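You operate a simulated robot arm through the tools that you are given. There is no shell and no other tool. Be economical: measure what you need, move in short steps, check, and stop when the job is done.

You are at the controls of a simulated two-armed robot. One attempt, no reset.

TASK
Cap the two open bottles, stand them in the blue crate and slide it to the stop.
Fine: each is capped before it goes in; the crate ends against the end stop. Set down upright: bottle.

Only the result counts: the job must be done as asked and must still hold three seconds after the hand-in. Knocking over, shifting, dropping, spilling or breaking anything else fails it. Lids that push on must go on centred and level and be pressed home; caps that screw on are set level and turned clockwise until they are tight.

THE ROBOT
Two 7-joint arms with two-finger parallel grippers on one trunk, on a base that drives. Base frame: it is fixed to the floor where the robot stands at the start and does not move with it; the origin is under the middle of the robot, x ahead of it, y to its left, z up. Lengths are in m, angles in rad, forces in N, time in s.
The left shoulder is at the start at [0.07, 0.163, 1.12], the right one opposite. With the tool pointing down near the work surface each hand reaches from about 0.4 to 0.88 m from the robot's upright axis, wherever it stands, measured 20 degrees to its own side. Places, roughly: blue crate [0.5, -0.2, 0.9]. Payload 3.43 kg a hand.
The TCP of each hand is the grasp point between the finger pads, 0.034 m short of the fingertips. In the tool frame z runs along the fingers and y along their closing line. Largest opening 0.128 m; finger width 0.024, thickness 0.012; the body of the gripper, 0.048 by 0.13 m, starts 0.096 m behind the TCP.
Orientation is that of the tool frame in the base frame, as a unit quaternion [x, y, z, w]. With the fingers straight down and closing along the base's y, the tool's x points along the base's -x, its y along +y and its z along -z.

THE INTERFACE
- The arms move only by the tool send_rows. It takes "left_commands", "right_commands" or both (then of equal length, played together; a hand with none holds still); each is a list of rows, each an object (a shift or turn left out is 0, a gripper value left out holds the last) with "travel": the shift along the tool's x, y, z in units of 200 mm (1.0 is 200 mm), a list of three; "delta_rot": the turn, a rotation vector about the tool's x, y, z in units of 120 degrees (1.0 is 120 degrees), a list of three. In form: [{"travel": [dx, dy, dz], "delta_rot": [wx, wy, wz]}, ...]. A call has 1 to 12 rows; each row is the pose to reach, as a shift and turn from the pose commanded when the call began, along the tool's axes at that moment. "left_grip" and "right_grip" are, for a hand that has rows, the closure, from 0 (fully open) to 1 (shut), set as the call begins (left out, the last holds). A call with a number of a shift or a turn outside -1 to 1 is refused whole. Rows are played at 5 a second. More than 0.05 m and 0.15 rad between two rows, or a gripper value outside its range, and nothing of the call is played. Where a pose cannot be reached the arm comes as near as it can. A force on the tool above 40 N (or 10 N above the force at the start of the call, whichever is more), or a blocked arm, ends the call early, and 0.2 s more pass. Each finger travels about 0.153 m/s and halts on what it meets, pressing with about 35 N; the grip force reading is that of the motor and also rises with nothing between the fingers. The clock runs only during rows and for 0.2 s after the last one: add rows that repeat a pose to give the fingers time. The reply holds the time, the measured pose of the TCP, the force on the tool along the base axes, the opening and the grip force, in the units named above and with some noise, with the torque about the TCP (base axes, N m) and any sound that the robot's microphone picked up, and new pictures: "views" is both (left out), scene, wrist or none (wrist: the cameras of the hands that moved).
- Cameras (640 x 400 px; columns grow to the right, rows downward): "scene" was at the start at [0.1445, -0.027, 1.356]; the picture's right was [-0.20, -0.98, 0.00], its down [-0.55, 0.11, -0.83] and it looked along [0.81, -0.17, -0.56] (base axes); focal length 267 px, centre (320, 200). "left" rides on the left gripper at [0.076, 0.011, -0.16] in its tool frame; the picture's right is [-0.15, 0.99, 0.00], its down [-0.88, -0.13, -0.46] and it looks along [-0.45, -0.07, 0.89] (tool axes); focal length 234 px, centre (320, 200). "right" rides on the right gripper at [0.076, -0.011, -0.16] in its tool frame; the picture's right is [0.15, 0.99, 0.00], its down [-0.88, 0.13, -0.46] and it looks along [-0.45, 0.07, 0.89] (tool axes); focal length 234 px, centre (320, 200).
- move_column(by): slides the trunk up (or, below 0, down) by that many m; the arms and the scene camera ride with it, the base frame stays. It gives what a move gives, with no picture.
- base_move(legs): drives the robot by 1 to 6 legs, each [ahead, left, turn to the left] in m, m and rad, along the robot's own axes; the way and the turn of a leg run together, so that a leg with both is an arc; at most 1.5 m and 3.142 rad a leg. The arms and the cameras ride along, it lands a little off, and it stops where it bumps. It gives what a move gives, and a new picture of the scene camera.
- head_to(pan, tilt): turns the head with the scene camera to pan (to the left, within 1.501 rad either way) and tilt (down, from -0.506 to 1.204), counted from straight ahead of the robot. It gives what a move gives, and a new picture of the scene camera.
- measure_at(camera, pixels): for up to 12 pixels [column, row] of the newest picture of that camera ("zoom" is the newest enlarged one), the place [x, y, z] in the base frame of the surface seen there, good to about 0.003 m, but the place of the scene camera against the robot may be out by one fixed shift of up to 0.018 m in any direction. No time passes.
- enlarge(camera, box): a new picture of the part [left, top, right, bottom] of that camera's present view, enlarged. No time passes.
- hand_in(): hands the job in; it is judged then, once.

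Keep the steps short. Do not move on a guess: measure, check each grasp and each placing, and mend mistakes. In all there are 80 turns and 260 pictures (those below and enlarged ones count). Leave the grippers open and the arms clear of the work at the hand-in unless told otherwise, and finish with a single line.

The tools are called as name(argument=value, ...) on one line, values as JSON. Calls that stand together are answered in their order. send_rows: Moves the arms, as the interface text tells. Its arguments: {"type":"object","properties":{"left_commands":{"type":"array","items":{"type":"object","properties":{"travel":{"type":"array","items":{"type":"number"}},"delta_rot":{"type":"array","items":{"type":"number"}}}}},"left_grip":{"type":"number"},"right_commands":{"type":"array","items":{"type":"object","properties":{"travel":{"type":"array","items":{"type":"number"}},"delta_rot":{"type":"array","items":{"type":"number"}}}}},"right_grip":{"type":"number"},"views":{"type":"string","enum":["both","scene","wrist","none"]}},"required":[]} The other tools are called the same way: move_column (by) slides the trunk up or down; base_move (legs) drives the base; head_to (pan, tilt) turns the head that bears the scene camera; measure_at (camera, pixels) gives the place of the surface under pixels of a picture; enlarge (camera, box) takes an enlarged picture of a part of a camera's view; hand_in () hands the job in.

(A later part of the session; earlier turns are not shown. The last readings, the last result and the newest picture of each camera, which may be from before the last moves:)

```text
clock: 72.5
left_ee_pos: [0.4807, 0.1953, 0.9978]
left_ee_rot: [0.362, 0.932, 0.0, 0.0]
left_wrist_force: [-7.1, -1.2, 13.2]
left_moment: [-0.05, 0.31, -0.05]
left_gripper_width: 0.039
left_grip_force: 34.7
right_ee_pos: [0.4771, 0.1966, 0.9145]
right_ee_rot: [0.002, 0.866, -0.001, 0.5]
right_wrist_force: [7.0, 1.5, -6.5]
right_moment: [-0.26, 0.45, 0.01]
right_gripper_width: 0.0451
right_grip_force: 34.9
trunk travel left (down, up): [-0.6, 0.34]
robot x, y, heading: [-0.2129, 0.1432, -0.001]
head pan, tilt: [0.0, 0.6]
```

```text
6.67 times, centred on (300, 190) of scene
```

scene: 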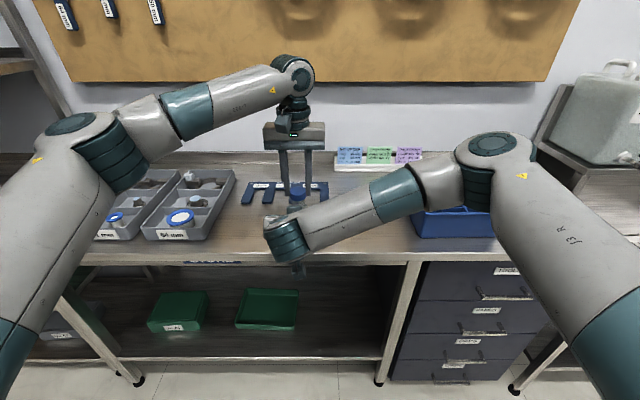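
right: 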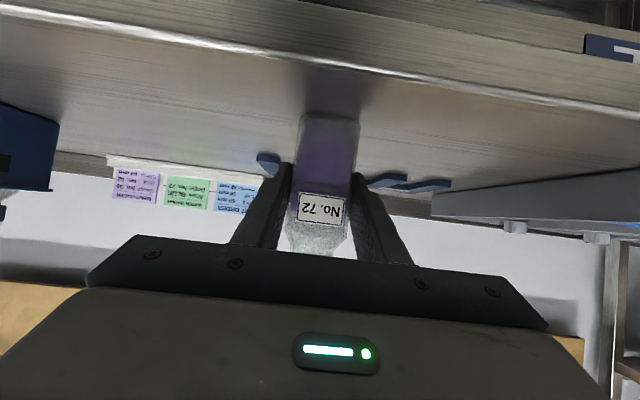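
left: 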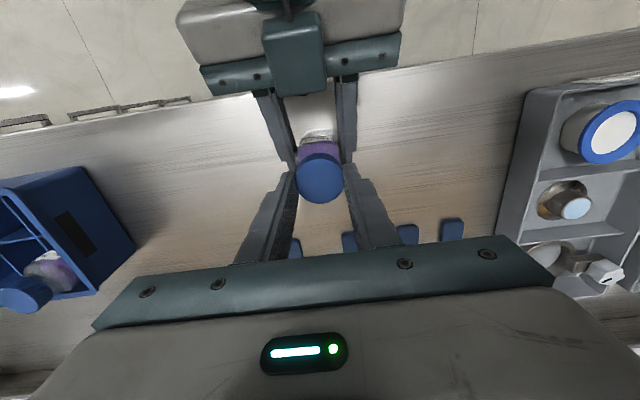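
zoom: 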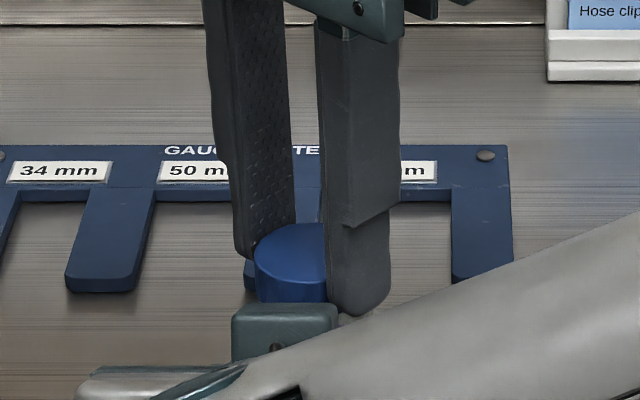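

Going as before. Release, rewind the wrist ~151°, regrip, and turn again.

send_rows(left_commands=[{"travel": [0, 0, 0]}, {"delta_rot": [0, 0, -0.07]}, {"delta_rot": [0, 0, -0.14]}, {"delta_rot": [0, 0, -0.21]}, {"delta_rot": [0, 0, -0.28]}, {"delta_rot": [0, 0, -0.35]}, {"delta_rot": [0, 0, -0.42]}, {"delta_rot": [0, 0, -0.49]}, {"delta_rot": [0, 0, -0.56]}, {"delta_rot": [0, 0, -0.63]}, {"delta_rot": [0, 0, -0.7]}, {"delta_rot": [0, 0, -0.77]}], left_grip=0.55, views="none")

send_rows(left_commands=[{"delta_rot": [0, 0, -0.07]}, {"delta_rot": [0, 0, -0.14]}, {"delta_rot": [0, 0, -0.21]}, {"delta_rot": [0, 0, -0.28]}, {"delta_rot": [0, 0, -0.35]}, {"delta_rot": [0, 0, -0.42]}, {"delta_rot": [0, 0, -0.49]}], views="wrist")

enlarge(camera="left", box=[250, 110, 390, 230])

enlarge(camera="scene", box=[270, 160, 330, 220])

```text
clock: 75.1
left_ee_pos: [0.4809, 0.1969, 0.9989]
left_ee_rot: [-0.427, 0.904, 0.0, 0.0]
left_wrist_force: [0.0, 0.9, -0.2]
left_moment: [0.03, -0.03, 0.01]
left_gripper_width: 0.0576
left_grip_force: 0.1
right_ee_pos: [0.4776, 0.196, 0.9143]
right_ee_rot: [0.0, 0.866, 0.0, 0.5]
right_wrist_force: [0.8, 0.1, 1.7]
right_moment: [-0.04, -0.03, 0.04]
right_gripper_width: 0.0451
right_grip_force: 34.8
trunk travel left (down, up): [-0.6, 0.34]
robot x, y, heading: [-0.2103, 0.1397, -0.004]
head pan, tilt: [0.0, 0.6]
```

```text
clock: 76.7
left_ee_pos: [0.4822, 0.1957, 0.9984]
left_ee_rot: [0.816, -0.579, 0.0, 0.0]
left_wrist_force: [-0.4, 0.2, 0.0]
left_moment: [-0.02, 0.0, -0.02]
left_gripper_width: 0.0577
left_grip_force: 0.1
right_ee_pos: [0.4768, 0.1975, 0.9151]
right_ee_rot: [0.001, 0.866, 0.0, 0.5]
right_wrist_force: [0.6, -0.4, 2.0]
right_moment: [-0.08, -0.05, 0.03]
right_gripper_width: 0.0452
right_grip_force: 35.0
trunk travel left (down, up): [-0.6, 0.34]
robot x, y, heading: [-0.211, 0.1431, -0.003]
head pan, tilt: [0.0, 0.6]
```

left: 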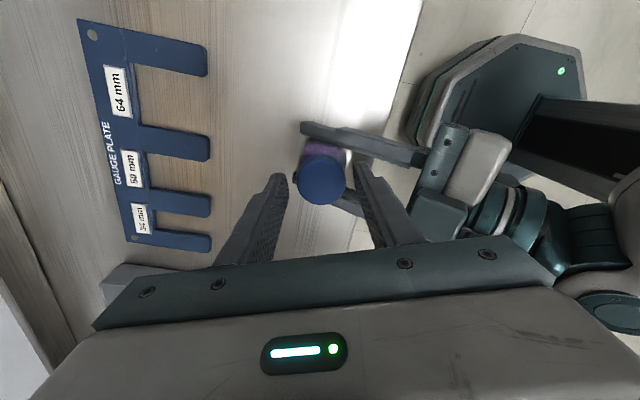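

```text
3.33 times, centred on (320, 170) of left
```

zoom: 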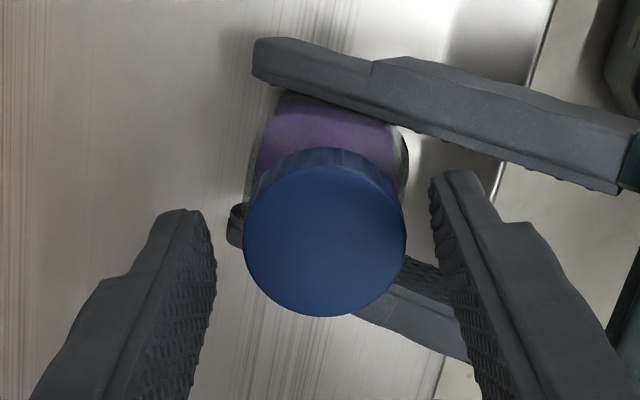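

```text
6.67 times, centred on (300, 190) of scene
```

zoom: 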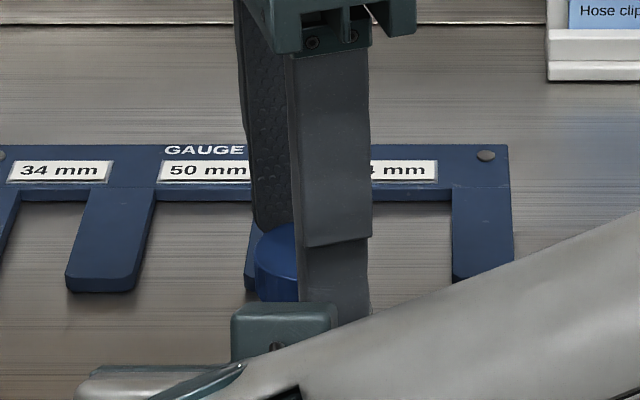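

Cap is level on the neck. Regrip (1.5 mm lower) and turn clockwise 75° + 70°.

send_rows(left_commands=[{"travel": [0, 0, 0.008]}, {"travel": [0, 0, 0.008]}, {"travel": [0, 0, 0.008]}, {"travel": [0, 0, 0.008], "delta_rot": [0, 0, 0.07]}, {"travel": [0, 0, 0.008], "delta_rot": [0, 0, 0.14]}, {"travel": [0, 0, 0.008], "delta_rot": [0, 0, 0.21]}, {"travel": [0, 0, 0.009], "delta_rot": [0, 0, 0.28]}, {"travel": [0, 0, 0.009], "delta_rot": [0, 0, 0.35]}, {"travel": [0, 0, 0.009], "delta_rot": [0, 0, 0.42]}, {"travel": [0, 0, 0.01], "delta_rot": [0, 0, 0.49]}, {"travel": [0, 0, 0.01], "delta_rot": [0, 0, 0.56]}, {"travel": [0, 0, 0.01], "delta_rot": [0, 0, 0.63]}], left_grip=1.0, views="none")

send_rows(left_commands=[{"travel": [0, 0, 0.001], "delta_rot": [0, 0, 0.07]}, {"travel": [0, 0, 0.001], "delta_rot": [0, 0, 0.14]}, {"travel": [0, 0, 0.001], "delta_rot": [0, 0, 0.21]}, {"travel": [0, 0, 0.001], "delta_rot": [0, 0, 0.28]}, {"travel": [0, 0, 0.002], "delta_rot": [0, 0, 0.35]}, {"travel": [0, 0, 0.002], "delta_rot": [0, 0, 0.42]}, {"travel": [0, 0, 0.002], "delta_rot": [0, 0, 0.49]}, {"travel": [0, 0, 0.002], "delta_rot": [0, 0, 0.56]}, {"travel": [0, 0, 0.002], "delta_rot": [0, 0, 0.6]}], views="none")

```text
clock: 79.3
left_ee_pos: [0.481, 0.1958, 0.9956]
left_ee_rot: [-0.287, 0.958, 0.0, 0.0]
left_wrist_force: [-19.1, -3.1, 12.0]
left_moment: [-0.28, 1.0, 0.02]
left_gripper_width: 0.0388
left_grip_force: 34.6
right_ee_pos: [0.4776, 0.1955, 0.9156]
right_ee_rot: [0.001, 0.866, -0.001, 0.501]
right_wrist_force: [20.6, 2.2, -6.1]
right_moment: [-0.14, 0.47, -0.01]
right_gripper_width: 0.0453
right_grip_force: 35.3
trunk travel left (down, up): [-0.6, 0.34]
robot x, y, heading: [-0.2082, 0.1418, 0.001]
head pan, tilt: [0.0, 0.6]
```

```text
clock: 81.3
left_ee_pos: [0.4818, 0.1956, 0.9955]
left_ee_rot: [0.33, 0.944, 0.0, 0.002]
left_wrist_force: [3.0, -1.6, 3.1]
left_moment: [-0.06, -0.12, 0.65]
left_gripper_width: 0.0392
left_grip_force: 34.9
right_ee_pos: [0.4762, 0.1972, 0.9147]
right_ee_rot: [0.0, 0.866, 0.0, 0.5]
right_wrist_force: [-3.1, 1.1, 1.7]
right_moment: [-0.22, -0.2, -0.61]
right_gripper_width: 0.0451
right_grip_force: 35.7
trunk travel left (down, up): [-0.6, 0.34]
robot x, y, heading: [-0.2093, 0.1429, 0.002]
head pan, tilt: [0.0, 0.6]
```

Same behaviour: torque reached 0.65 N·m. One more confirming stroke, then inspect.

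send_rows(left_commands=[{"travel": [0, 0, 0]}, {"travel": [0, 0, 0]}, {"delta_rot": [0, 0, -0.07]}, {"delta_rot": [0, 0, -0.14]}, {"delta_rot": [0, 0, -0.21]}, {"delta_rot": [0, 0, -0.28]}, {"delta_rot": [0, 0, -0.35]}, {"delta_rot": [0, 0, -0.42]}, {"delta_rot": [0, 0, -0.49]}, {"delta_rot": [0, 0, -0.56]}, {"delta_rot": [0, 0, -0.63]}, {"delta_rot": [0, 0, -0.7]}], left_grip=0.55, views="wrist")

enlarge(camera="left", box=[250, 110, 390, 230])

send_rows(left_commands=[{"travel": [0, 0, 0]}, {"travel": [0, 0, 0]}, {"travel": [0, 0, 0]}, {"delta_rot": [0, 0, 0.05]}, {"delta_rot": [0, 0, 0.1]}, {"delta_rot": [0, 0, 0.15]}, {"delta_rot": [0, 0, 0.2]}, {"delta_rot": [0, 0, 0.25]}], left_grip=1.0, views="none")

```text
clock: 83.9
left_ee_pos: [0.4814, 0.1955, 0.9966]
left_ee_rot: [-0.388, 0.922, 0.0, 0.0]
left_wrist_force: [-0.6, -0.2, -0.7]
left_moment: [-0.01, 0.01, 0.04]
left_gripper_width: 0.0576
left_grip_force: 0.2
right_ee_pos: [0.4762, 0.1968, 0.9153]
right_ee_rot: [0.001, 0.867, 0.0, 0.499]
right_wrist_force: [0.9, 1.0, 3.8]
right_moment: [0.01, -0.13, 0.02]
right_gripper_width: 0.0453
right_grip_force: 34.7
trunk travel left (down, up): [-0.6, 0.34]
robot x, y, heading: [-0.2146, 0.1425, 0.002]
head pan, tilt: [0.0, 0.6]
```

left: 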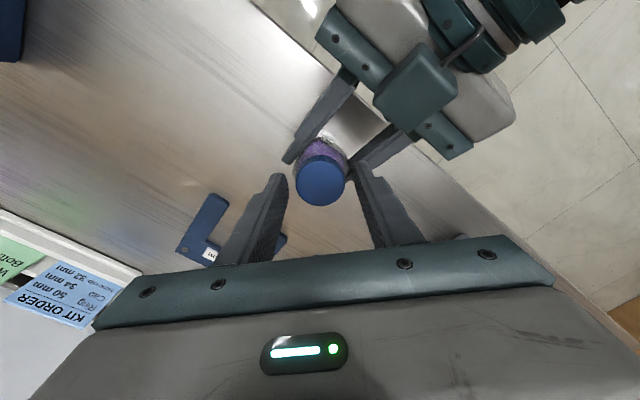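

```text
3.33 times, centred on (320, 170) of left
```

zoom: 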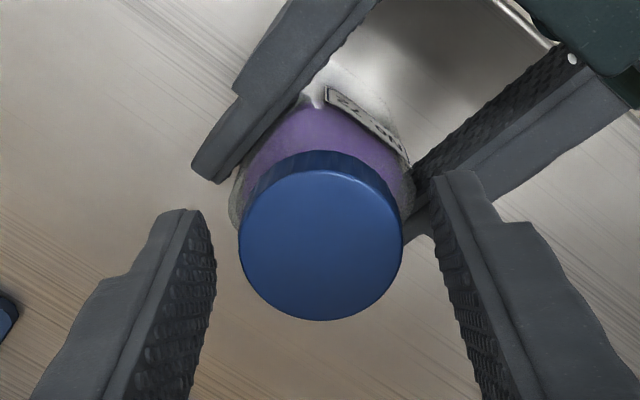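

```text
clock: 85.7
left_ee_pos: [0.4808, 0.1966, 0.9953]
left_ee_rot: [-0.134, 0.991, 0.0, -0.001]
left_wrist_force: [-2.2, 1.6, -0.3]
left_moment: [0.12, 0.12, 0.75]
left_gripper_width: 0.0391
left_grip_force: 34.5
right_ee_pos: [0.4765, 0.1967, 0.9145]
right_ee_rot: [0.0, 0.866, 0.0, 0.5]
right_wrist_force: [1.4, -0.3, 3.6]
right_moment: [0.07, 0.0, -0.72]
right_gripper_width: 0.0452
right_grip_force: 35.0
trunk travel left (down, up): [-0.6, 0.34]
robot x, y, heading: [-0.2084, 0.1433, -0.002]
head pan, tilt: [0.0, 0.6]
```

Tight (0.75 N·m). Release with the right hand and back it off.

send_rows(right_commands=[{"travel": [0, 0, 0]}, {"travel": [0, 0, 0]}, {"travel": [0, 0, 0]}, {"travel": [0, 0, -0.2]}, {"travel": [0, 0, -0.4]}, {"travel": [0, 0, -0.6]}, {"travel": [0, 0, -0.75]}, {"travel": [0, 0, -0.75]}], right_grip=0.0, views="none")

send_rows(right_commands=[{"travel": [-0.1, -0.19, -0.06]}, {"travel": [-0.2, -0.38, -0.12]}, {"travel": [-0.3, -0.57, -0.18]}, {"travel": [-0.4, -0.76, -0.2]}, {"travel": [-0.5, -0.95, -0.22]}, {"travel": [-0.5, -0.95, -0.22]}], left_commands=[{"travel": [0, 0, -0.02]}, {"travel": [0, 0, -0.1]}, {"travel": [0, 0, -0.25]}, {"travel": [0, 0, -0.45]}, {"travel": [0, 0, -0.62]}, {"travel": [0, 0, -0.62]}])

enlarge(camera="scene", box=[260, 130, 360, 240])

```text
clock: 87.5
left_ee_pos: [0.4816, 0.1958, 0.9955]
left_ee_rot: [-0.135, 0.991, 0.0, 0.0]
left_wrist_force: [-0.8, 0.3, 1.3]
left_moment: [0.0, 0.05, -0.02]
left_gripper_width: 0.039
left_grip_force: 35.2
right_ee_pos: [0.348, 0.1981, 0.9903]
right_ee_rot: [0.001, 0.866, 0.0, 0.5]
right_wrist_force: [-0.2, 0.4, -0.3]
right_moment: [-0.03, 0.01, 0.01]
right_gripper_width: 0.1281
right_grip_force: 0.0
trunk travel left (down, up): [-0.6, 0.34]
robot x, y, heading: [-0.2092, 0.1416, -0.004]
head pan, tilt: [0.0, 0.6]
```

```text
clock: 88.9
left_ee_pos: [0.4811, 0.198, 1.1194]
left_ee_rot: [-0.134, 0.991, -0.002, 0.0]
left_wrist_force: [-0.5, -0.2, -2.7]
left_moment: [-0.01, 0.03, -0.02]
left_gripper_width: 0.0393
left_grip_force: 35.1
right_ee_pos: [0.3584, 0.01, 1.0987]
right_ee_rot: [0.001, 0.867, -0.002, 0.499]
right_wrist_force: [-0.5, 0.1, -0.4]
right_moment: [-0.03, 0.0, -0.03]
right_gripper_width: 0.128
right_grip_force: 0.0
trunk travel left (down, up): [-0.6, 0.34]
robot x, y, heading: [-0.2116, 0.1422, 0.003]
head pan, tilt: [0.0, 0.6]
```

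scene: 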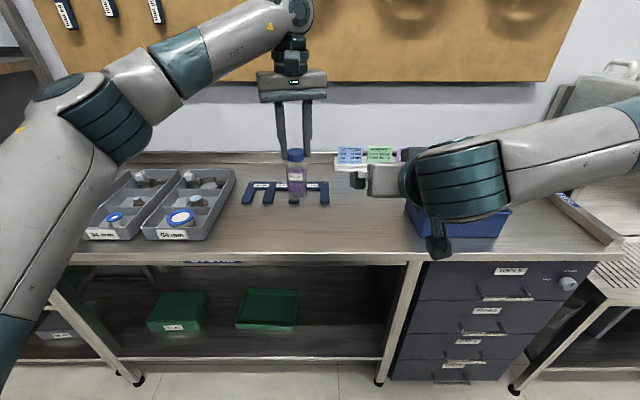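
right: 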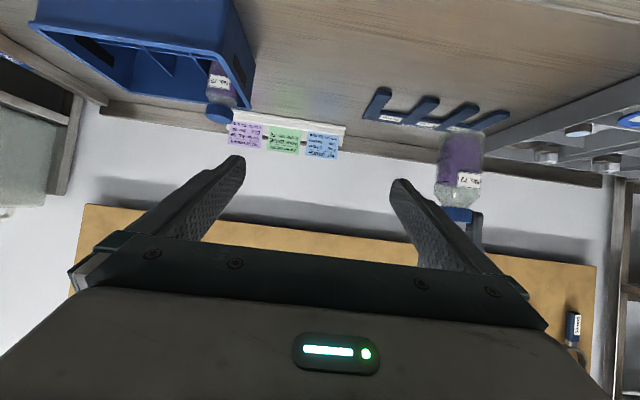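
left: 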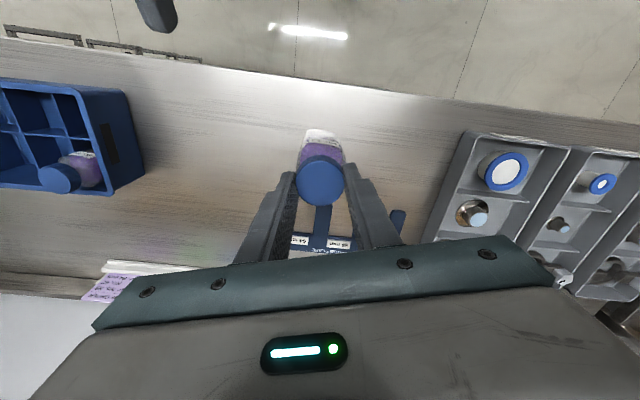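

```text
3.64 times, centred on (310, 185) of scene
```

zoom: 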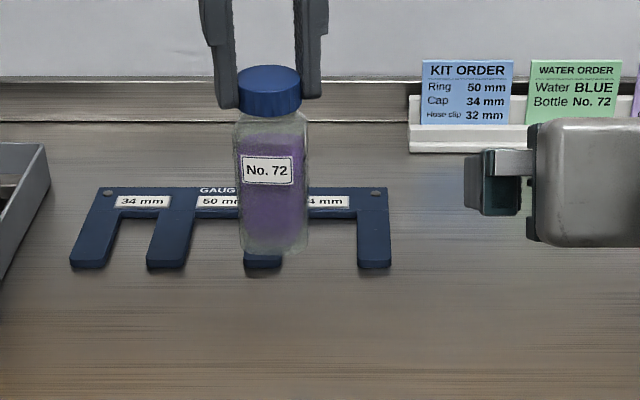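

Bottle 72 hangs upright, cap on. Raise it a little more and move the right hand further aside; then drive the base back toward the crate.

send_rows(right_commands=[{"travel": [0, -0.2, 0.02]}, {"travel": [0, -0.4, 0.04]}, {"travel": [0, -0.6, 0.06]}, {"travel": [0, -0.8, 0.08]}, {"travel": [0, -0.98, 0.08]}, {"travel": [0, -0.98, 0.08]}], left_commands=[{"travel": [0, 0, -0.05]}, {"travel": [0, 0, -0.1]}, {"travel": [0, 0, -0.15]}, {"travel": [0, 0, -0.15]}, {"travel": [0, 0, -0.15]}, {"travel": [0, 0, -0.15]}], views="none")

base_move(legs=[[0.03, -0.28, 0]])

```text
clock: 90.3
left_ee_pos: [0.4819, 0.1965, 1.149]
left_ee_rot: [-0.135, 0.991, -0.001, -0.001]
left_wrist_force: [-0.1, -0.1, -1.9]
left_moment: [0.01, 0.02, 0.02]
left_gripper_width: 0.0391
left_grip_force: 35.0
right_ee_pos: [0.3723, -0.1867, 1.0922]
right_ee_rot: [0.0, 0.866, 0.0, 0.5]
right_wrist_force: [-0.2, 0.2, -0.6]
right_moment: [-0.03, 0.04, 0.01]
right_gripper_width: 0.1279
right_grip_force: 0.0
trunk travel left (down, up): [-0.6, 0.34]
robot x, y, heading: [-0.2096, 0.1459, -0.005]
head pan, tilt: [0.0, 0.6]
```

```text
clock: 92.2
left_ee_pos: [0.5097, -0.0794, 1.1491]
left_ee_rot: [-0.133, 0.991, 0.0, 0.0]
left_wrist_force: [0.0, 0.1, -1.3]
left_moment: [0.03, 0.0, 0.03]
left_gripper_width: 0.0391
left_grip_force: 35.2
right_ee_pos: [0.3998, -0.4633, 1.0925]
right_ee_rot: [0.002, 0.866, -0.001, 0.501]
right_wrist_force: [-0.9, -0.9, 0.0]
right_moment: [0.0, 0.01, 0.02]
right_gripper_width: 0.128
right_grip_force: 0.0
trunk travel left (down, up): [-0.6, 0.34]
robot x, y, heading: [-0.1816, -0.1318, -0.003]
head pan, tilt: [0.0, 0.6]
```

scene: 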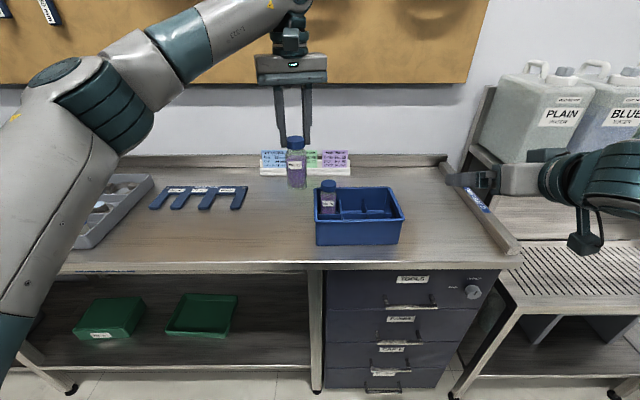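

Move bottle 72 over the front-left cell (TCP to 0.5025, −0.158) and look.

send_rows(left_commands=[{"travel": [0.07, -0.185, 0]}, {"travel": [0.138, -0.37, 0]}, {"travel": [0.138, -0.37, 0]}])

enlarge(camera="left", box=[160, 60, 420, 240])

enlarge(camera="scene", box=[280, 120, 440, 260])

```text
clock: 93.0
left_ee_pos: [0.5023, -0.1566, 1.1498]
left_ee_rot: [-0.134, 0.991, -0.001, 0.0]
left_wrist_force: [-0.1, -0.6, -1.3]
left_moment: [-0.05, -0.02, -0.03]
left_gripper_width: 0.039
left_grip_force: 35.2
right_ee_pos: [0.3993, -0.4615, 1.0929]
right_ee_rot: [0.001, 0.866, -0.001, 0.5]
right_wrist_force: [0.0, -0.2, 0.0]
right_moment: [0.0, -0.03, -0.05]
right_gripper_width: 0.1279
right_grip_force: 0.0
trunk travel left (down, up): [-0.6, 0.34]
robot x, y, heading: [-0.1773, -0.1336, -0.004]
head pan, tilt: [0.0, 0.6]
```

scene: 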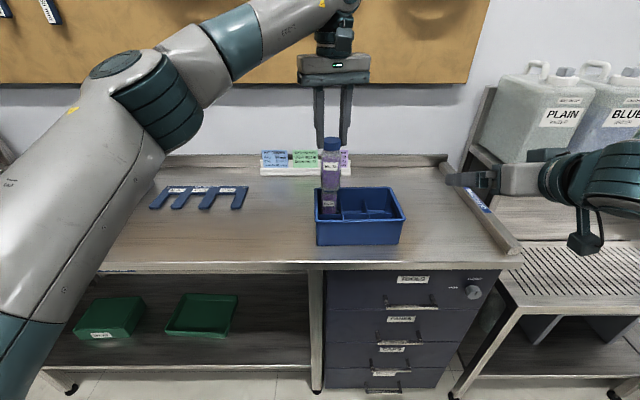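
left: 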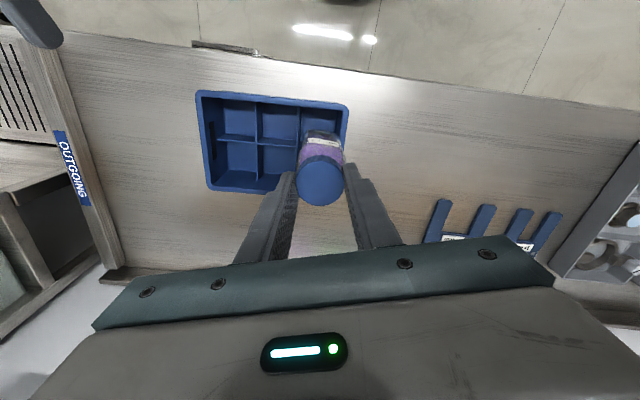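

```text
2.22 times, centred on (290, 150) of left
```

zoom: 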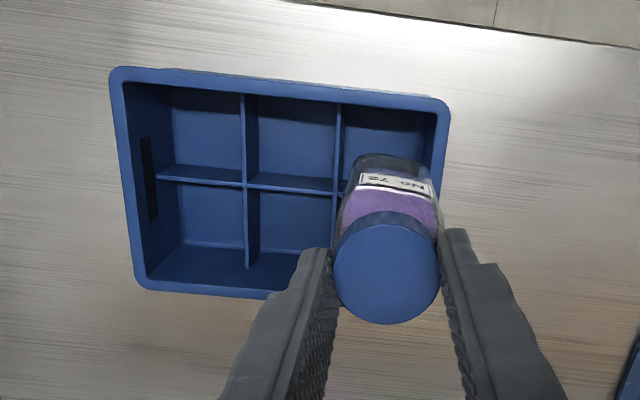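

```text
2.86 times, centred on (360, 190) of scene
```

zoom: 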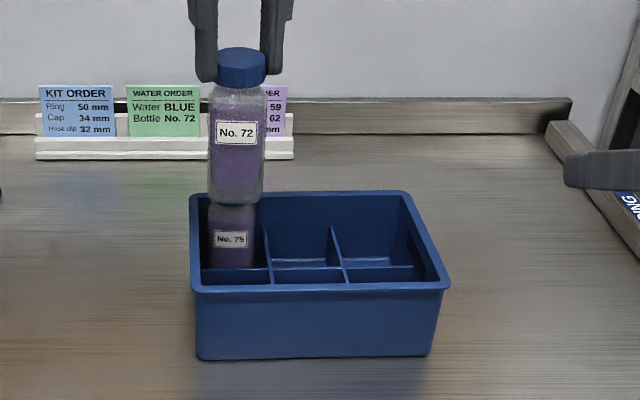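

measure_at(camera="left", pixels=[[297, 142], [298, 108], [345, 114], [281, 97], [255, 142], [321, 180]])

```text
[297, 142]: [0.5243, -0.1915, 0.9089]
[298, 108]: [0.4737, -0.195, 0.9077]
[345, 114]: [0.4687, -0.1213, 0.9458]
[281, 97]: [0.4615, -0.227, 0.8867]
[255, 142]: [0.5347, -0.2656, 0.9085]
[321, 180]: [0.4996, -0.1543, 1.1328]
```

Crate unchanged; cap at (0.5005, −0.1545). Shift −3 mm y and descend.

send_rows(left_commands=[{"travel": [0.004, -0.0145, 0.12]}, {"travel": [0.004, -0.0145, 0.24]}, {"travel": [0.004, -0.0145, 0.36]}, {"travel": [0.004, -0.0145, 0.48]}, {"travel": [0.004, -0.0145, 0.6]}, {"travel": [0.004, -0.0145, 0.69]}, {"travel": [0.004, -0.0145, 0.72]}])

enlarge(camera="scene", box=[280, 120, 440, 260])

```text
clock: 94.6
left_ee_pos: [0.5024, -0.1618, 1.004]
left_ee_rot: [-0.133, 0.991, 0.0, 0.0]
left_wrist_force: [1.4, 0.3, -1.6]
left_moment: [0.05, 0.0, 0.0]
left_gripper_width: 0.0391
left_grip_force: 35.0
right_ee_pos: [0.4, -0.4637, 1.0929]
right_ee_rot: [0.002, 0.866, -0.001, 0.5]
right_wrist_force: [0.5, 0.7, 1.5]
right_moment: [0.0, 0.01, -0.02]
right_gripper_width: 0.1279
right_grip_force: 0.0
trunk travel left (down, up): [-0.6, 0.34]
robot x, y, heading: [-0.1795, -0.1288, -0.008]
head pan, tilt: [0.0, 0.6]
```

scene: 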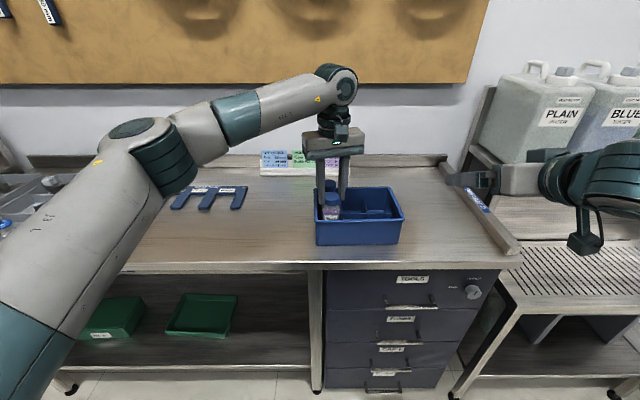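
left: 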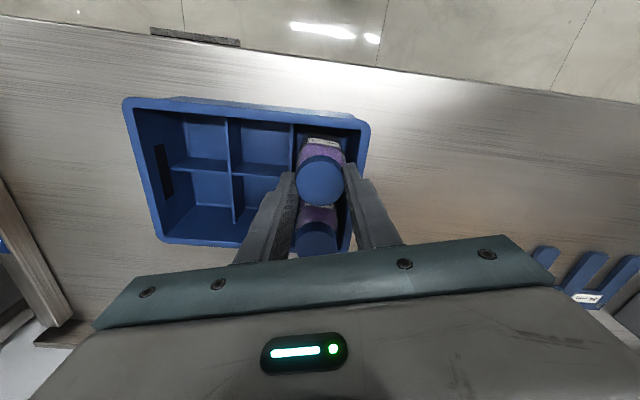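

```text
2.86 times, centred on (360, 190) of scene
```

zoom: 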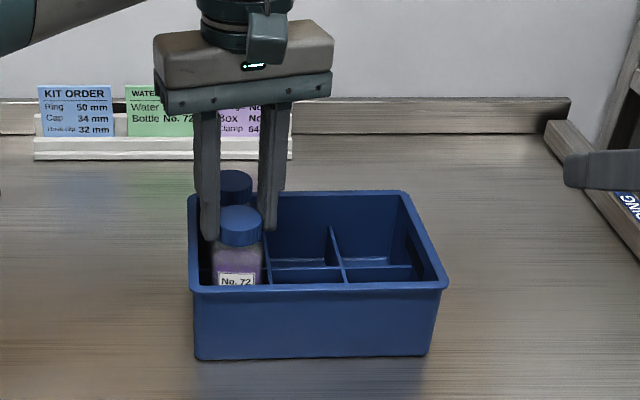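

In the cell, clear of bottle 75. Lower until it touches the floor.

send_rows(left_commands=[{"travel": [0, 0, 0.008]}, {"travel": [0, 0, 0.015]}, {"travel": [0, 0, 0.02]}, {"travel": [0, 0, 0.025]}, {"travel": [0, 0, 0.03]}, {"travel": [0, 0, 0.03]}], views="none")

```text
clock: 96.0
left_ee_pos: [0.5014, -0.1616, 1.0008]
left_ee_rot: [-0.134, 0.991, -0.001, 0.001]
left_wrist_force: [2.7, 0.2, 6.8]
left_moment: [0.04, -0.22, -0.01]
left_gripper_width: 0.0393
left_grip_force: 35.3
right_ee_pos: [0.3986, -0.4634, 1.0934]
right_ee_rot: [0.002, 0.866, -0.002, 0.5]
right_wrist_force: [-0.3, -0.6, -1.0]
right_moment: [-0.01, 0.0, 0.05]
right_gripper_width: 0.128
right_grip_force: 0.1
trunk travel left (down, up): [-0.6, 0.34]
robot x, y, heading: [-0.183, -0.1288, -0.004]
head pan, tilt: [0.0, 0.6]
```

Contact (7 N). Release and lift clear.

send_rows(left_commands=[{"travel": [0, 0, -0.005]}, {"travel": [0, 0, -0.005]}, {"travel": [0, 0, -0.1]}, {"travel": [0, 0, -0.3]}, {"travel": [0, 0, -0.5], "delta_rot": [0, 0, 0.065]}, {"travel": [0, 0, -0.7], "delta_rot": [0, 0, 0.129]}, {"travel": [0, 0, -0.7], "delta_rot": [0, 0, 0.129]}], left_grip=0.42)

enlarge(camera="scene", box=[280, 150, 540, 270])

measure_at(camera="scene", pixels=[[318, 195], [403, 215], [390, 192], [321, 222], [440, 168], [500, 235], [514, 250], [470, 205]])

```text
clock: 97.6
left_ee_pos: [0.5016, -0.1601, 1.1386]
left_ee_rot: [0.003, 1.0, 0.0, 0.0]
left_wrist_force: [0.4, 0.1, -0.2]
left_moment: [0.02, 0.04, 0.0]
left_gripper_width: 0.074
left_grip_force: 0.1
right_ee_pos: [0.3996, -0.463, 1.0923]
right_ee_rot: [0.001, 0.866, -0.001, 0.5]
right_wrist_force: [0.5, 0.1, -0.3]
right_moment: [-0.03, 0.0, -0.01]
right_gripper_width: 0.1281
right_grip_force: 0.1
trunk travel left (down, up): [-0.6, 0.34]
robot x, y, heading: [-0.1877, -0.1278, -0.009]
head pan, tilt: [0.0, 0.6]
```

scene: 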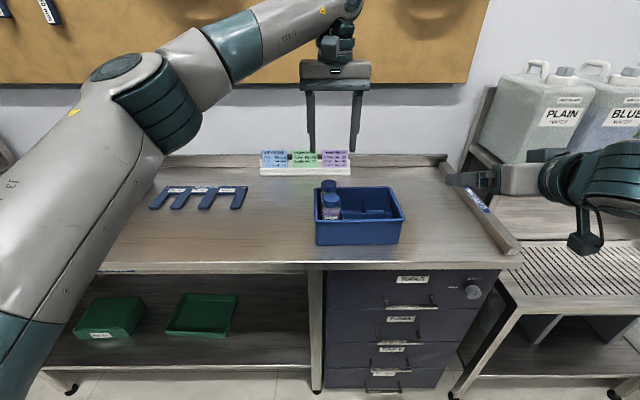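
left: 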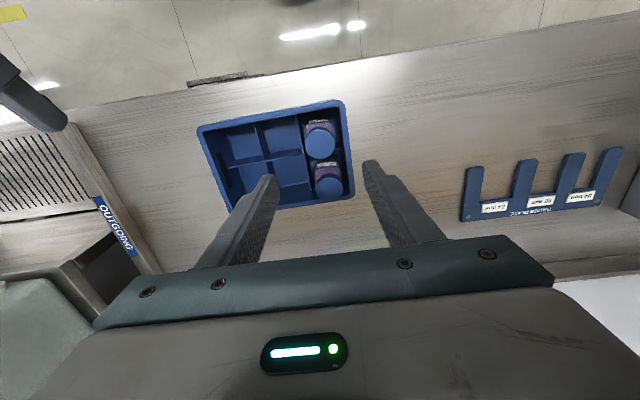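

```text
2.46 times, centred on (410, 210) of scene
```

zoom: 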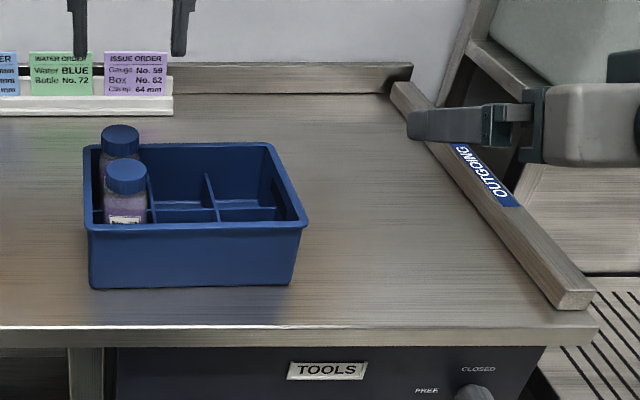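

```text
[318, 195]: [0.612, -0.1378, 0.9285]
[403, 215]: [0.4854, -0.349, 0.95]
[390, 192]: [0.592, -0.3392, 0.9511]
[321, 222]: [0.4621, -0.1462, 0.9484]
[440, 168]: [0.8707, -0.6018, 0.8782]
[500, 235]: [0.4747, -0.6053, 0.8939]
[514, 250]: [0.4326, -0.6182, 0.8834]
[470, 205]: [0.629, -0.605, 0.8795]
```

Both capped bottles stand in the crate. For the push I'll use the right hand, fingers down, opened and yawed 90° so two fingers bear on the crate's left end wall. First bring left hand away and pitch the right hand back to vertical.

send_rows(left_commands=[{"travel": [0, 0.125, 0]}, {"travel": [0, 0.25, 0]}, {"travel": [0, 0.375, 0]}, {"travel": [0, 0.5, 0]}, {"travel": [0, 0.625, 0]}, {"travel": [0, 0.75, 0]}, {"travel": [0, 0.875, 0]}, {"travel": [0, 1.0, 0]}], right_commands=[{"delta_rot": [0, 0.0625, 0]}, {"delta_rot": [0, 0.125, 0]}, {"delta_rot": [0, 0.1875, 0]}, {"delta_rot": [0, 0.25, 0]}, {"delta_rot": [0, 0.3125, 0]}, {"delta_rot": [0, 0.375, 0]}, {"delta_rot": [0, 0.4375, 0]}, {"delta_rot": [0, 0.5, 0]}], right_grip=0.2, views="none")

send_rows(left_commands=[{"travel": [0, 0.1, 0]}, {"travel": [0, 0.2, 0]}, {"travel": [0, 0.3, 0]}, {"travel": [0, 0.4, 0]}, {"travel": [0, 0.5, 0]}, {"travel": [0, 0.6, 0]}, {"travel": [0, 0.6, 0]}, {"travel": [0, 0.6, 0]}, {"travel": [0, 0.6, 0]}, {"travel": [0, 0.6, 0]}, {"travel": [0, 0.6, 0]}], right_commands=[{"travel": [-0.06, 0.09, 0], "delta_rot": [0, 0, 0.068]}, {"travel": [-0.12, 0.18, 0], "delta_rot": [0, 0, 0.136]}, {"travel": [-0.18, 0.27, 0], "delta_rot": [0, 0, 0.204]}, {"travel": [-0.24, 0.36, 0], "delta_rot": [0, 0, 0.272]}, {"travel": [-0.3, 0.45, 0], "delta_rot": [0, 0, 0.34]}, {"travel": [-0.36, 0.54, 0], "delta_rot": [0, 0, 0.408]}, {"travel": [-0.42, 0.63, 0], "delta_rot": [0, 0, 0.476]}, {"travel": [-0.48, 0.72, 0], "delta_rot": [0, 0, 0.544]}, {"travel": [-0.55, 0.81, 0], "delta_rot": [0, 0, 0.612]}, {"travel": [-0.61, 0.9, 0], "delta_rot": [0, 0, 0.681]}, {"travel": [-0.675, 0.98, 0], "delta_rot": [0, 0, 0.75]}])

```text
clock: 99.4
left_ee_pos: [0.5034, 0.0426, 1.1388]
left_ee_rot: [0.001, 1.0, -0.001, 0.0]
left_wrist_force: [0.1, 0.0, -0.1]
left_moment: [-0.03, 0.0, -0.01]
left_gripper_width: 0.0745
left_grip_force: 0.2
right_ee_pos: [0.3993, -0.4624, 1.0921]
right_ee_rot: [0.003, 1.0, 0.0, -0.002]
right_wrist_force: [0.0, 0.7, 0.6]
right_moment: [-0.03, 0.0, 0.03]
right_gripper_width: 0.1025
right_grip_force: 0.1
trunk travel left (down, up): [-0.6, 0.34]
robot x, y, heading: [-0.1782, -0.1321, -0.009]
head pan, tilt: [0.0, 0.6]
```

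```text
clock: 101.8
left_ee_pos: [0.5042, 0.1599, 1.138]
left_ee_rot: [0.001, 1.0, -0.002, 0.0]
left_wrist_force: [-0.2, 0.1, -1.1]
left_moment: [-0.04, 0.0, 0.01]
left_gripper_width: 0.0746
left_grip_force: 0.0
right_ee_pos: [0.5351, -0.266, 1.092]
right_ee_rot: [0.709, 0.705, 0.0, 0.0]
right_wrist_force: [0.1, 0.6, 0.0]
right_moment: [-0.04, 0.02, 0.05]
right_gripper_width: 0.1024
right_grip_force: 0.1
trunk travel left (down, up): [-0.6, 0.34]
robot x, y, heading: [-0.1816, -0.1292, -0.012]
head pan, tilt: [0.0, 0.6]
```

scene: 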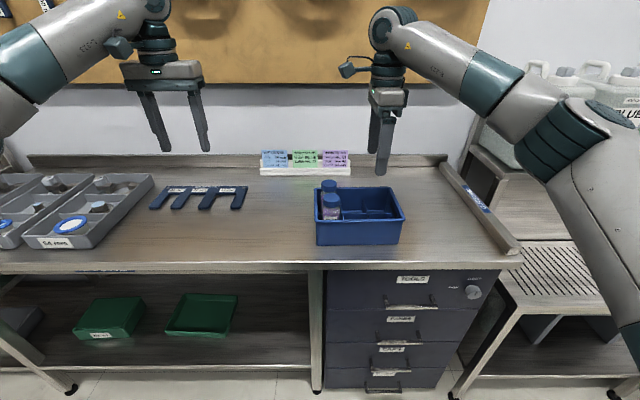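
right: 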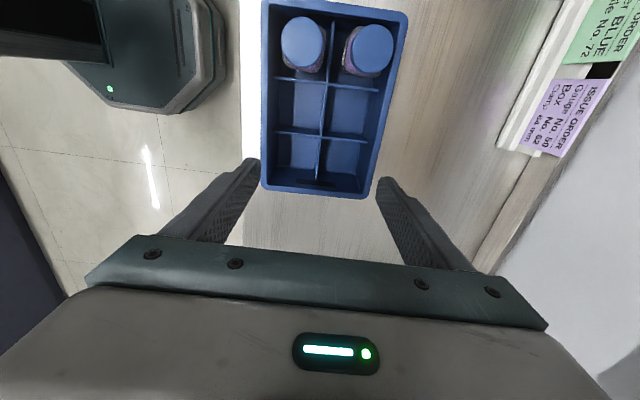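
left: 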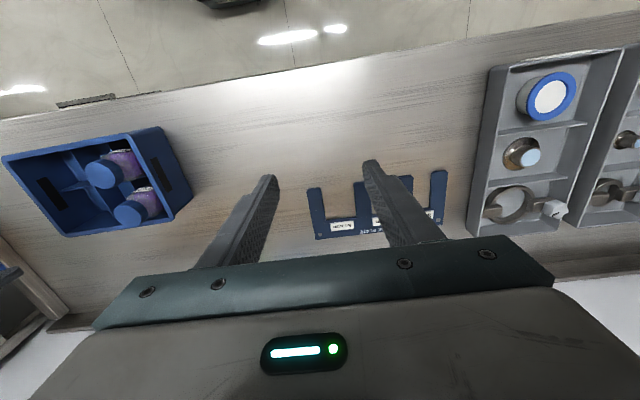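

Right hand is vertical, yawed 90°. Move it to y≈−0.07, left of the crate, then down beside the end wall.

send_rows(right_commands=[{"travel": [0.2, 0, 0]}, {"travel": [0.4, 0, 0]}, {"travel": [0.6, 0, 0]}, {"travel": [0.8, 0, 0]}, {"travel": [0.98, 0, 0]}, {"travel": [0.98, 0, 0.2]}, {"travel": [0.98, 0, 0.4]}, {"travel": [0.98, 0, 0.6]}, {"travel": [0.98, 0, 0.8]}, {"travel": [0.98, 0, 0.87]}, {"travel": [0.98, 0, 0.87]}])

enlarge(camera="scene", box=[270, 130, 430, 260])

```text
clock: 104.2
left_ee_pos: [0.5041, 0.159, 1.1379]
left_ee_rot: [0.002, 1.0, 0.0, 0.0]
left_wrist_force: [-0.3, -0.4, 0.6]
left_moment: [0.0, 0.01, 0.0]
left_gripper_width: 0.0741
left_grip_force: 0.1
right_ee_pos: [0.5357, -0.07, 0.9169]
right_ee_rot: [0.709, 0.705, 0.0, 0.001]
right_wrist_force: [-0.3, 0.4, -0.3]
right_moment: [0.0, -0.01, 0.0]
right_gripper_width: 0.1022
right_grip_force: 0.0
trunk travel left (down, up): [-0.6, 0.34]
robot x, y, heading: [-0.1822, -0.1259, -0.008]
head pan, tilt: [0.0, 0.6]
```

scene: 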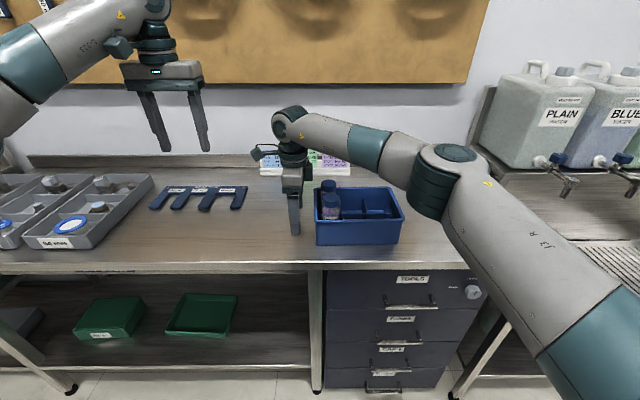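
right: 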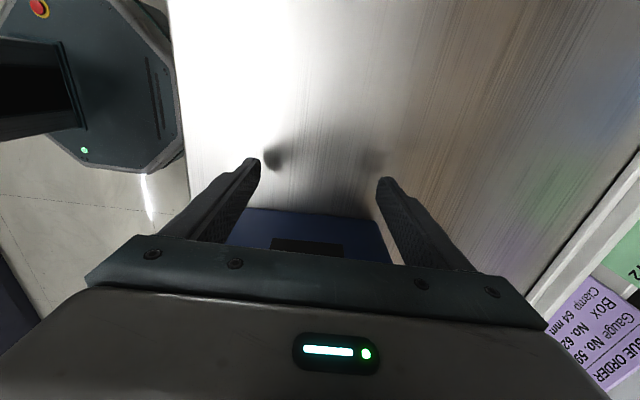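

```text
3.08 times, centred on (350, 195) of scene
```

zoom: 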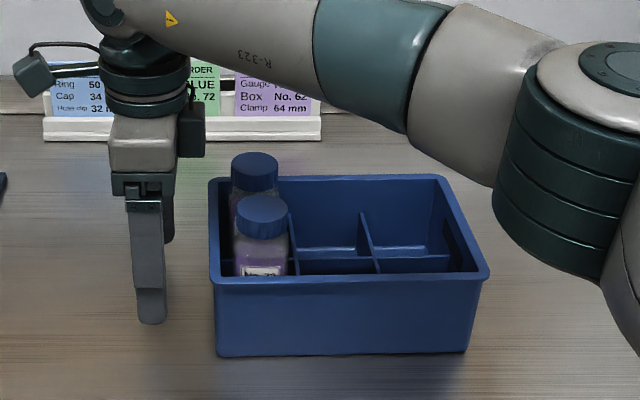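

Now push slowly in −y (about 60 mm/s).

send_rows(right_commands=[{"travel": [-0.06, 0, 0]}, {"travel": [-0.12, 0, 0]}, {"travel": [-0.17, 0, 0]}, {"travel": [-0.21, 0, 0]}, {"travel": [-0.25, 0, 0]}, {"travel": [-0.3, 0, 0]}, {"travel": [-0.35, 0, 0]}, {"travel": [-0.4, 0, 0]}, {"travel": [-0.46, 0, 0]}, {"travel": [-0.52, 0, 0]}, {"travel": [-0.58, 0, 0]}, {"travel": [-0.64, 0, 0]}])

```text
clock: 106.8
left_ee_pos: [0.5049, 0.1577, 1.1399]
left_ee_rot: [0.001, 1.0, 0.0, 0.0]
left_wrist_force: [-0.2, -0.1, -0.4]
left_moment: [0.03, -0.01, -0.01]
left_gripper_width: 0.0746
left_grip_force: 0.1
right_ee_pos: [0.5351, -0.1999, 0.9195]
right_ee_rot: [0.709, 0.705, 0.0, 0.0]
right_wrist_force: [0.8, 1.1, -0.2]
right_moment: [-0.04, 0.05, -0.04]
right_gripper_width: 0.1019
right_grip_force: 0.0
trunk travel left (down, up): [-0.6, 0.34]
robot x, y, heading: [-0.1842, -0.1341, -0.007]
head pan, tilt: [0.0, 0.6]
```

scene: 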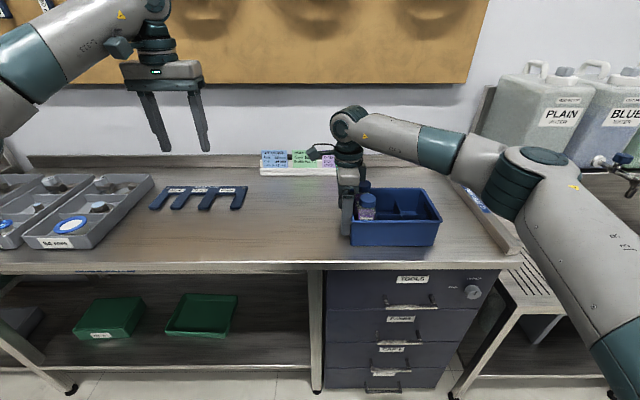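
right: 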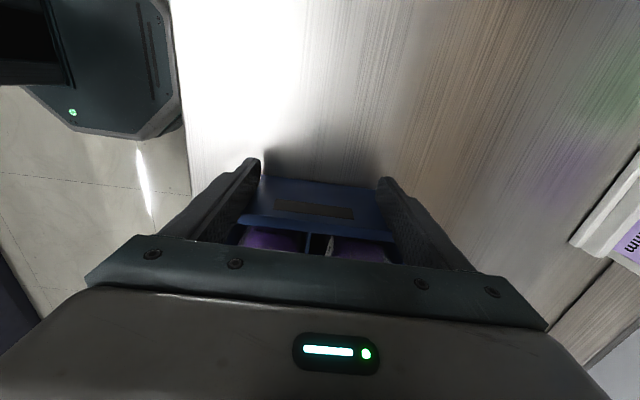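

Crate slides straight and light. Push another 0.13 m.

send_rows(right_commands=[{"travel": [-0.05, 0, 0]}, {"travel": [-0.1, 0, 0]}, {"travel": [-0.16, 0, 0]}, {"travel": [-0.22, 0, 0]}, {"travel": [-0.28, 0, 0]}, {"travel": [-0.34, 0, 0]}, {"travel": [-0.4, 0, 0]}, {"travel": [-0.46, 0, 0]}, {"travel": [-0.52, 0, 0]}, {"travel": [-0.57, 0, 0]}, {"travel": [-0.62, 0, 0]}, {"travel": [-0.65, 0, 0]}], views="scene")

enlarge(camera="scene", box=[360, 150, 540, 270])

```text
clock: 109.4
left_ee_pos: [0.5038, 0.1587, 1.1388]
left_ee_rot: [0.0, 1.0, 0.0, 0.0]
left_wrist_force: [0.5, -0.1, 0.2]
left_moment: [-0.02, -0.01, 0.02]
left_gripper_width: 0.0744
left_grip_force: 0.0
right_ee_pos: [0.5353, -0.3287, 0.9185]
right_ee_rot: [0.708, 0.706, 0.001, 0.0]
right_wrist_force: [-0.8, 2.4, 1.3]
right_moment: [-0.04, 0.03, -0.04]
right_gripper_width: 0.1022
right_grip_force: 0.0
trunk travel left (down, up): [-0.6, 0.34]
robot x, y, heading: [-0.1779, -0.1315, -0.004]
head pan, tilt: [0.0, 0.6]
```

scene: 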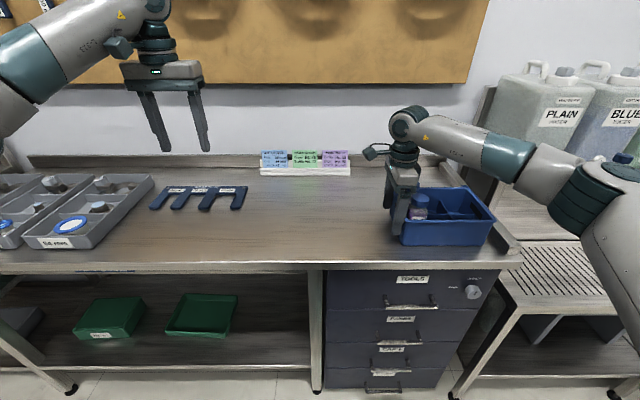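

```text
3.33 times, centred on (450, 210) of scene
```

zoom: 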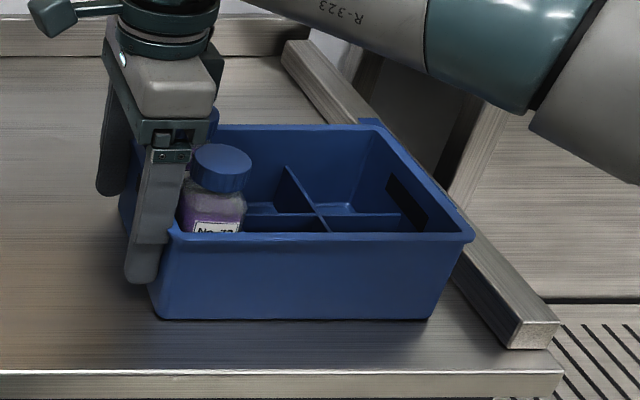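

Almost at the bar. Push slowly, 3 mm a row, until force rises.

send_rows(right_commands=[{"travel": [-0.015, 0, 0]}, {"travel": [-0.03, 0, 0]}, {"travel": [-0.045, 0, 0]}, {"travel": [-0.06, 0, 0]}, {"travel": [-0.075, 0, 0]}, {"travel": [-0.09, 0, 0]}, {"travel": [-0.105, 0, 0]}, {"travel": [-0.12, 0, 0]}, {"travel": [-0.135, 0, 0]}, {"travel": [-0.15, 0, 0]}], views="scene")

enlarge(camera="scene", box=[360, 150, 540, 270])

```text
clock: 111.6
left_ee_pos: [0.5053, 0.1586, 1.1388]
left_ee_rot: [0.001, 1.0, 0.0, 0.0]
left_wrist_force: [0.4, 0.7, -0.3]
left_moment: [0.0, 0.0, -0.04]
left_gripper_width: 0.0745
left_grip_force: 0.2
right_ee_pos: [0.5353, -0.3602, 0.9172]
right_ee_rot: [0.709, 0.705, 0.0, 0.0]
right_wrist_force: [0.4, 2.5, 0.6]
right_moment: [-0.06, 0.01, -0.08]
right_gripper_width: 0.1024
right_grip_force: 0.1
trunk travel left (down, up): [-0.6, 0.34]
robot x, y, heading: [-0.1828, -0.1277, -0.007]
head pan, tilt: [0.0, 0.6]
```

scene: 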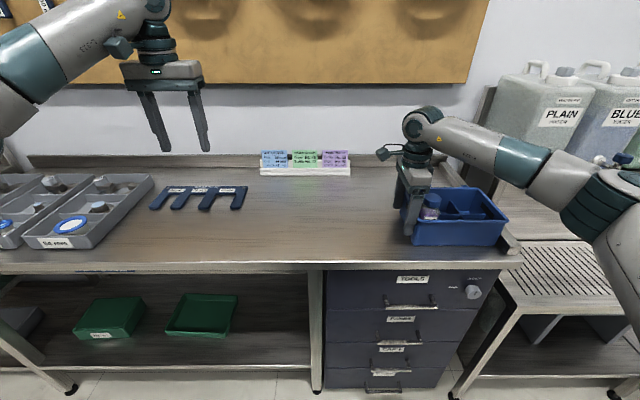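

```text
3.33 times, centred on (450, 210) of scene
```

zoom: 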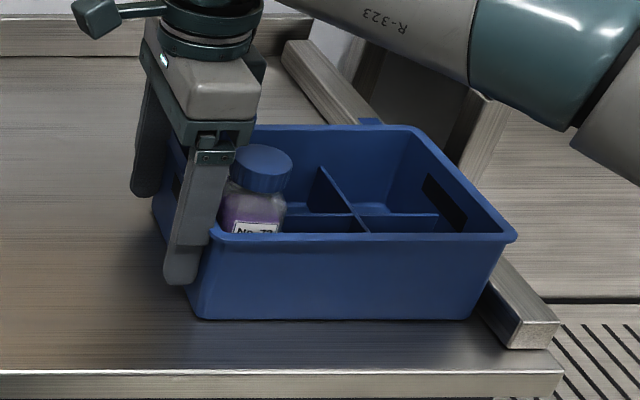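

Still moving freely (2.5 N). Continue with 2 mm rows.

send_rows(right_commands=[{"travel": [-0.01, 0, 0]}, {"travel": [-0.02, 0, 0]}, {"travel": [-0.03, 0, 0]}, {"travel": [-0.04, 0, 0]}, {"travel": [-0.05, 0, 0]}, {"travel": [-0.06, 0, 0]}, {"travel": [-0.07, 0, 0]}, {"travel": [-0.08, 0, 0]}, {"travel": [-0.09, 0, 0]}, {"travel": [-0.1, 0, 0]}, {"travel": [-0.11, 0, 0]}], views="scene")

enlarge(camera="scene", box=[360, 150, 540, 270])

```text
clock: 113.6
left_ee_pos: [0.5031, 0.1616, 1.1388]
left_ee_rot: [-0.001, 1.0, 0.0, -0.001]
left_wrist_force: [-0.8, 0.4, 0.4]
left_moment: [0.03, 0.05, 0.04]
left_gripper_width: 0.0741
left_grip_force: 0.0
right_ee_pos: [0.536, -0.3667, 0.9181]
right_ee_rot: [0.704, 0.71, 0.004, -0.003]
right_wrist_force: [-3.7, 19.9, 1.1]
right_moment: [-0.44, 0.02, -1.34]
right_gripper_width: 0.1043
right_grip_force: 1.8
trunk travel left (down, up): [-0.6, 0.34]
robot x, y, heading: [-0.1815, -0.1309, -0.0]
head pan, tilt: [0.0, 0.6]
stopped in row 9 (right hand): the force on the tool passed its limit (the readings are from after the stop); the commanded pose is now the measured one
```

scene: 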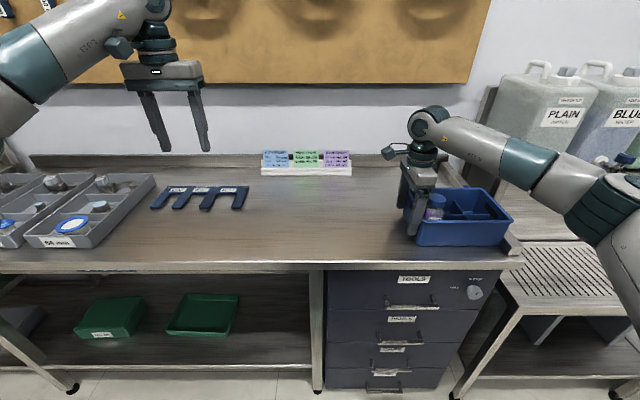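

```text
3.33 times, centred on (450, 210) of scene
```

zoom: 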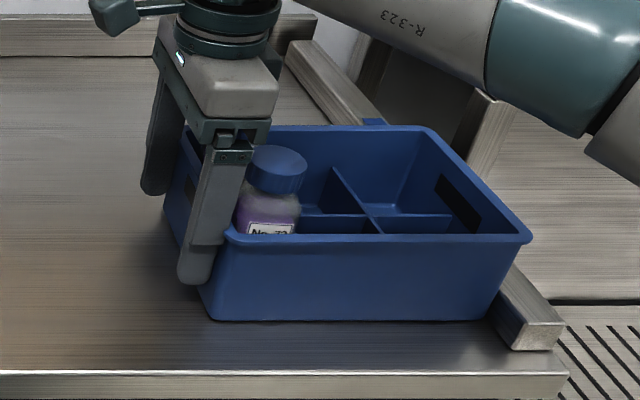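

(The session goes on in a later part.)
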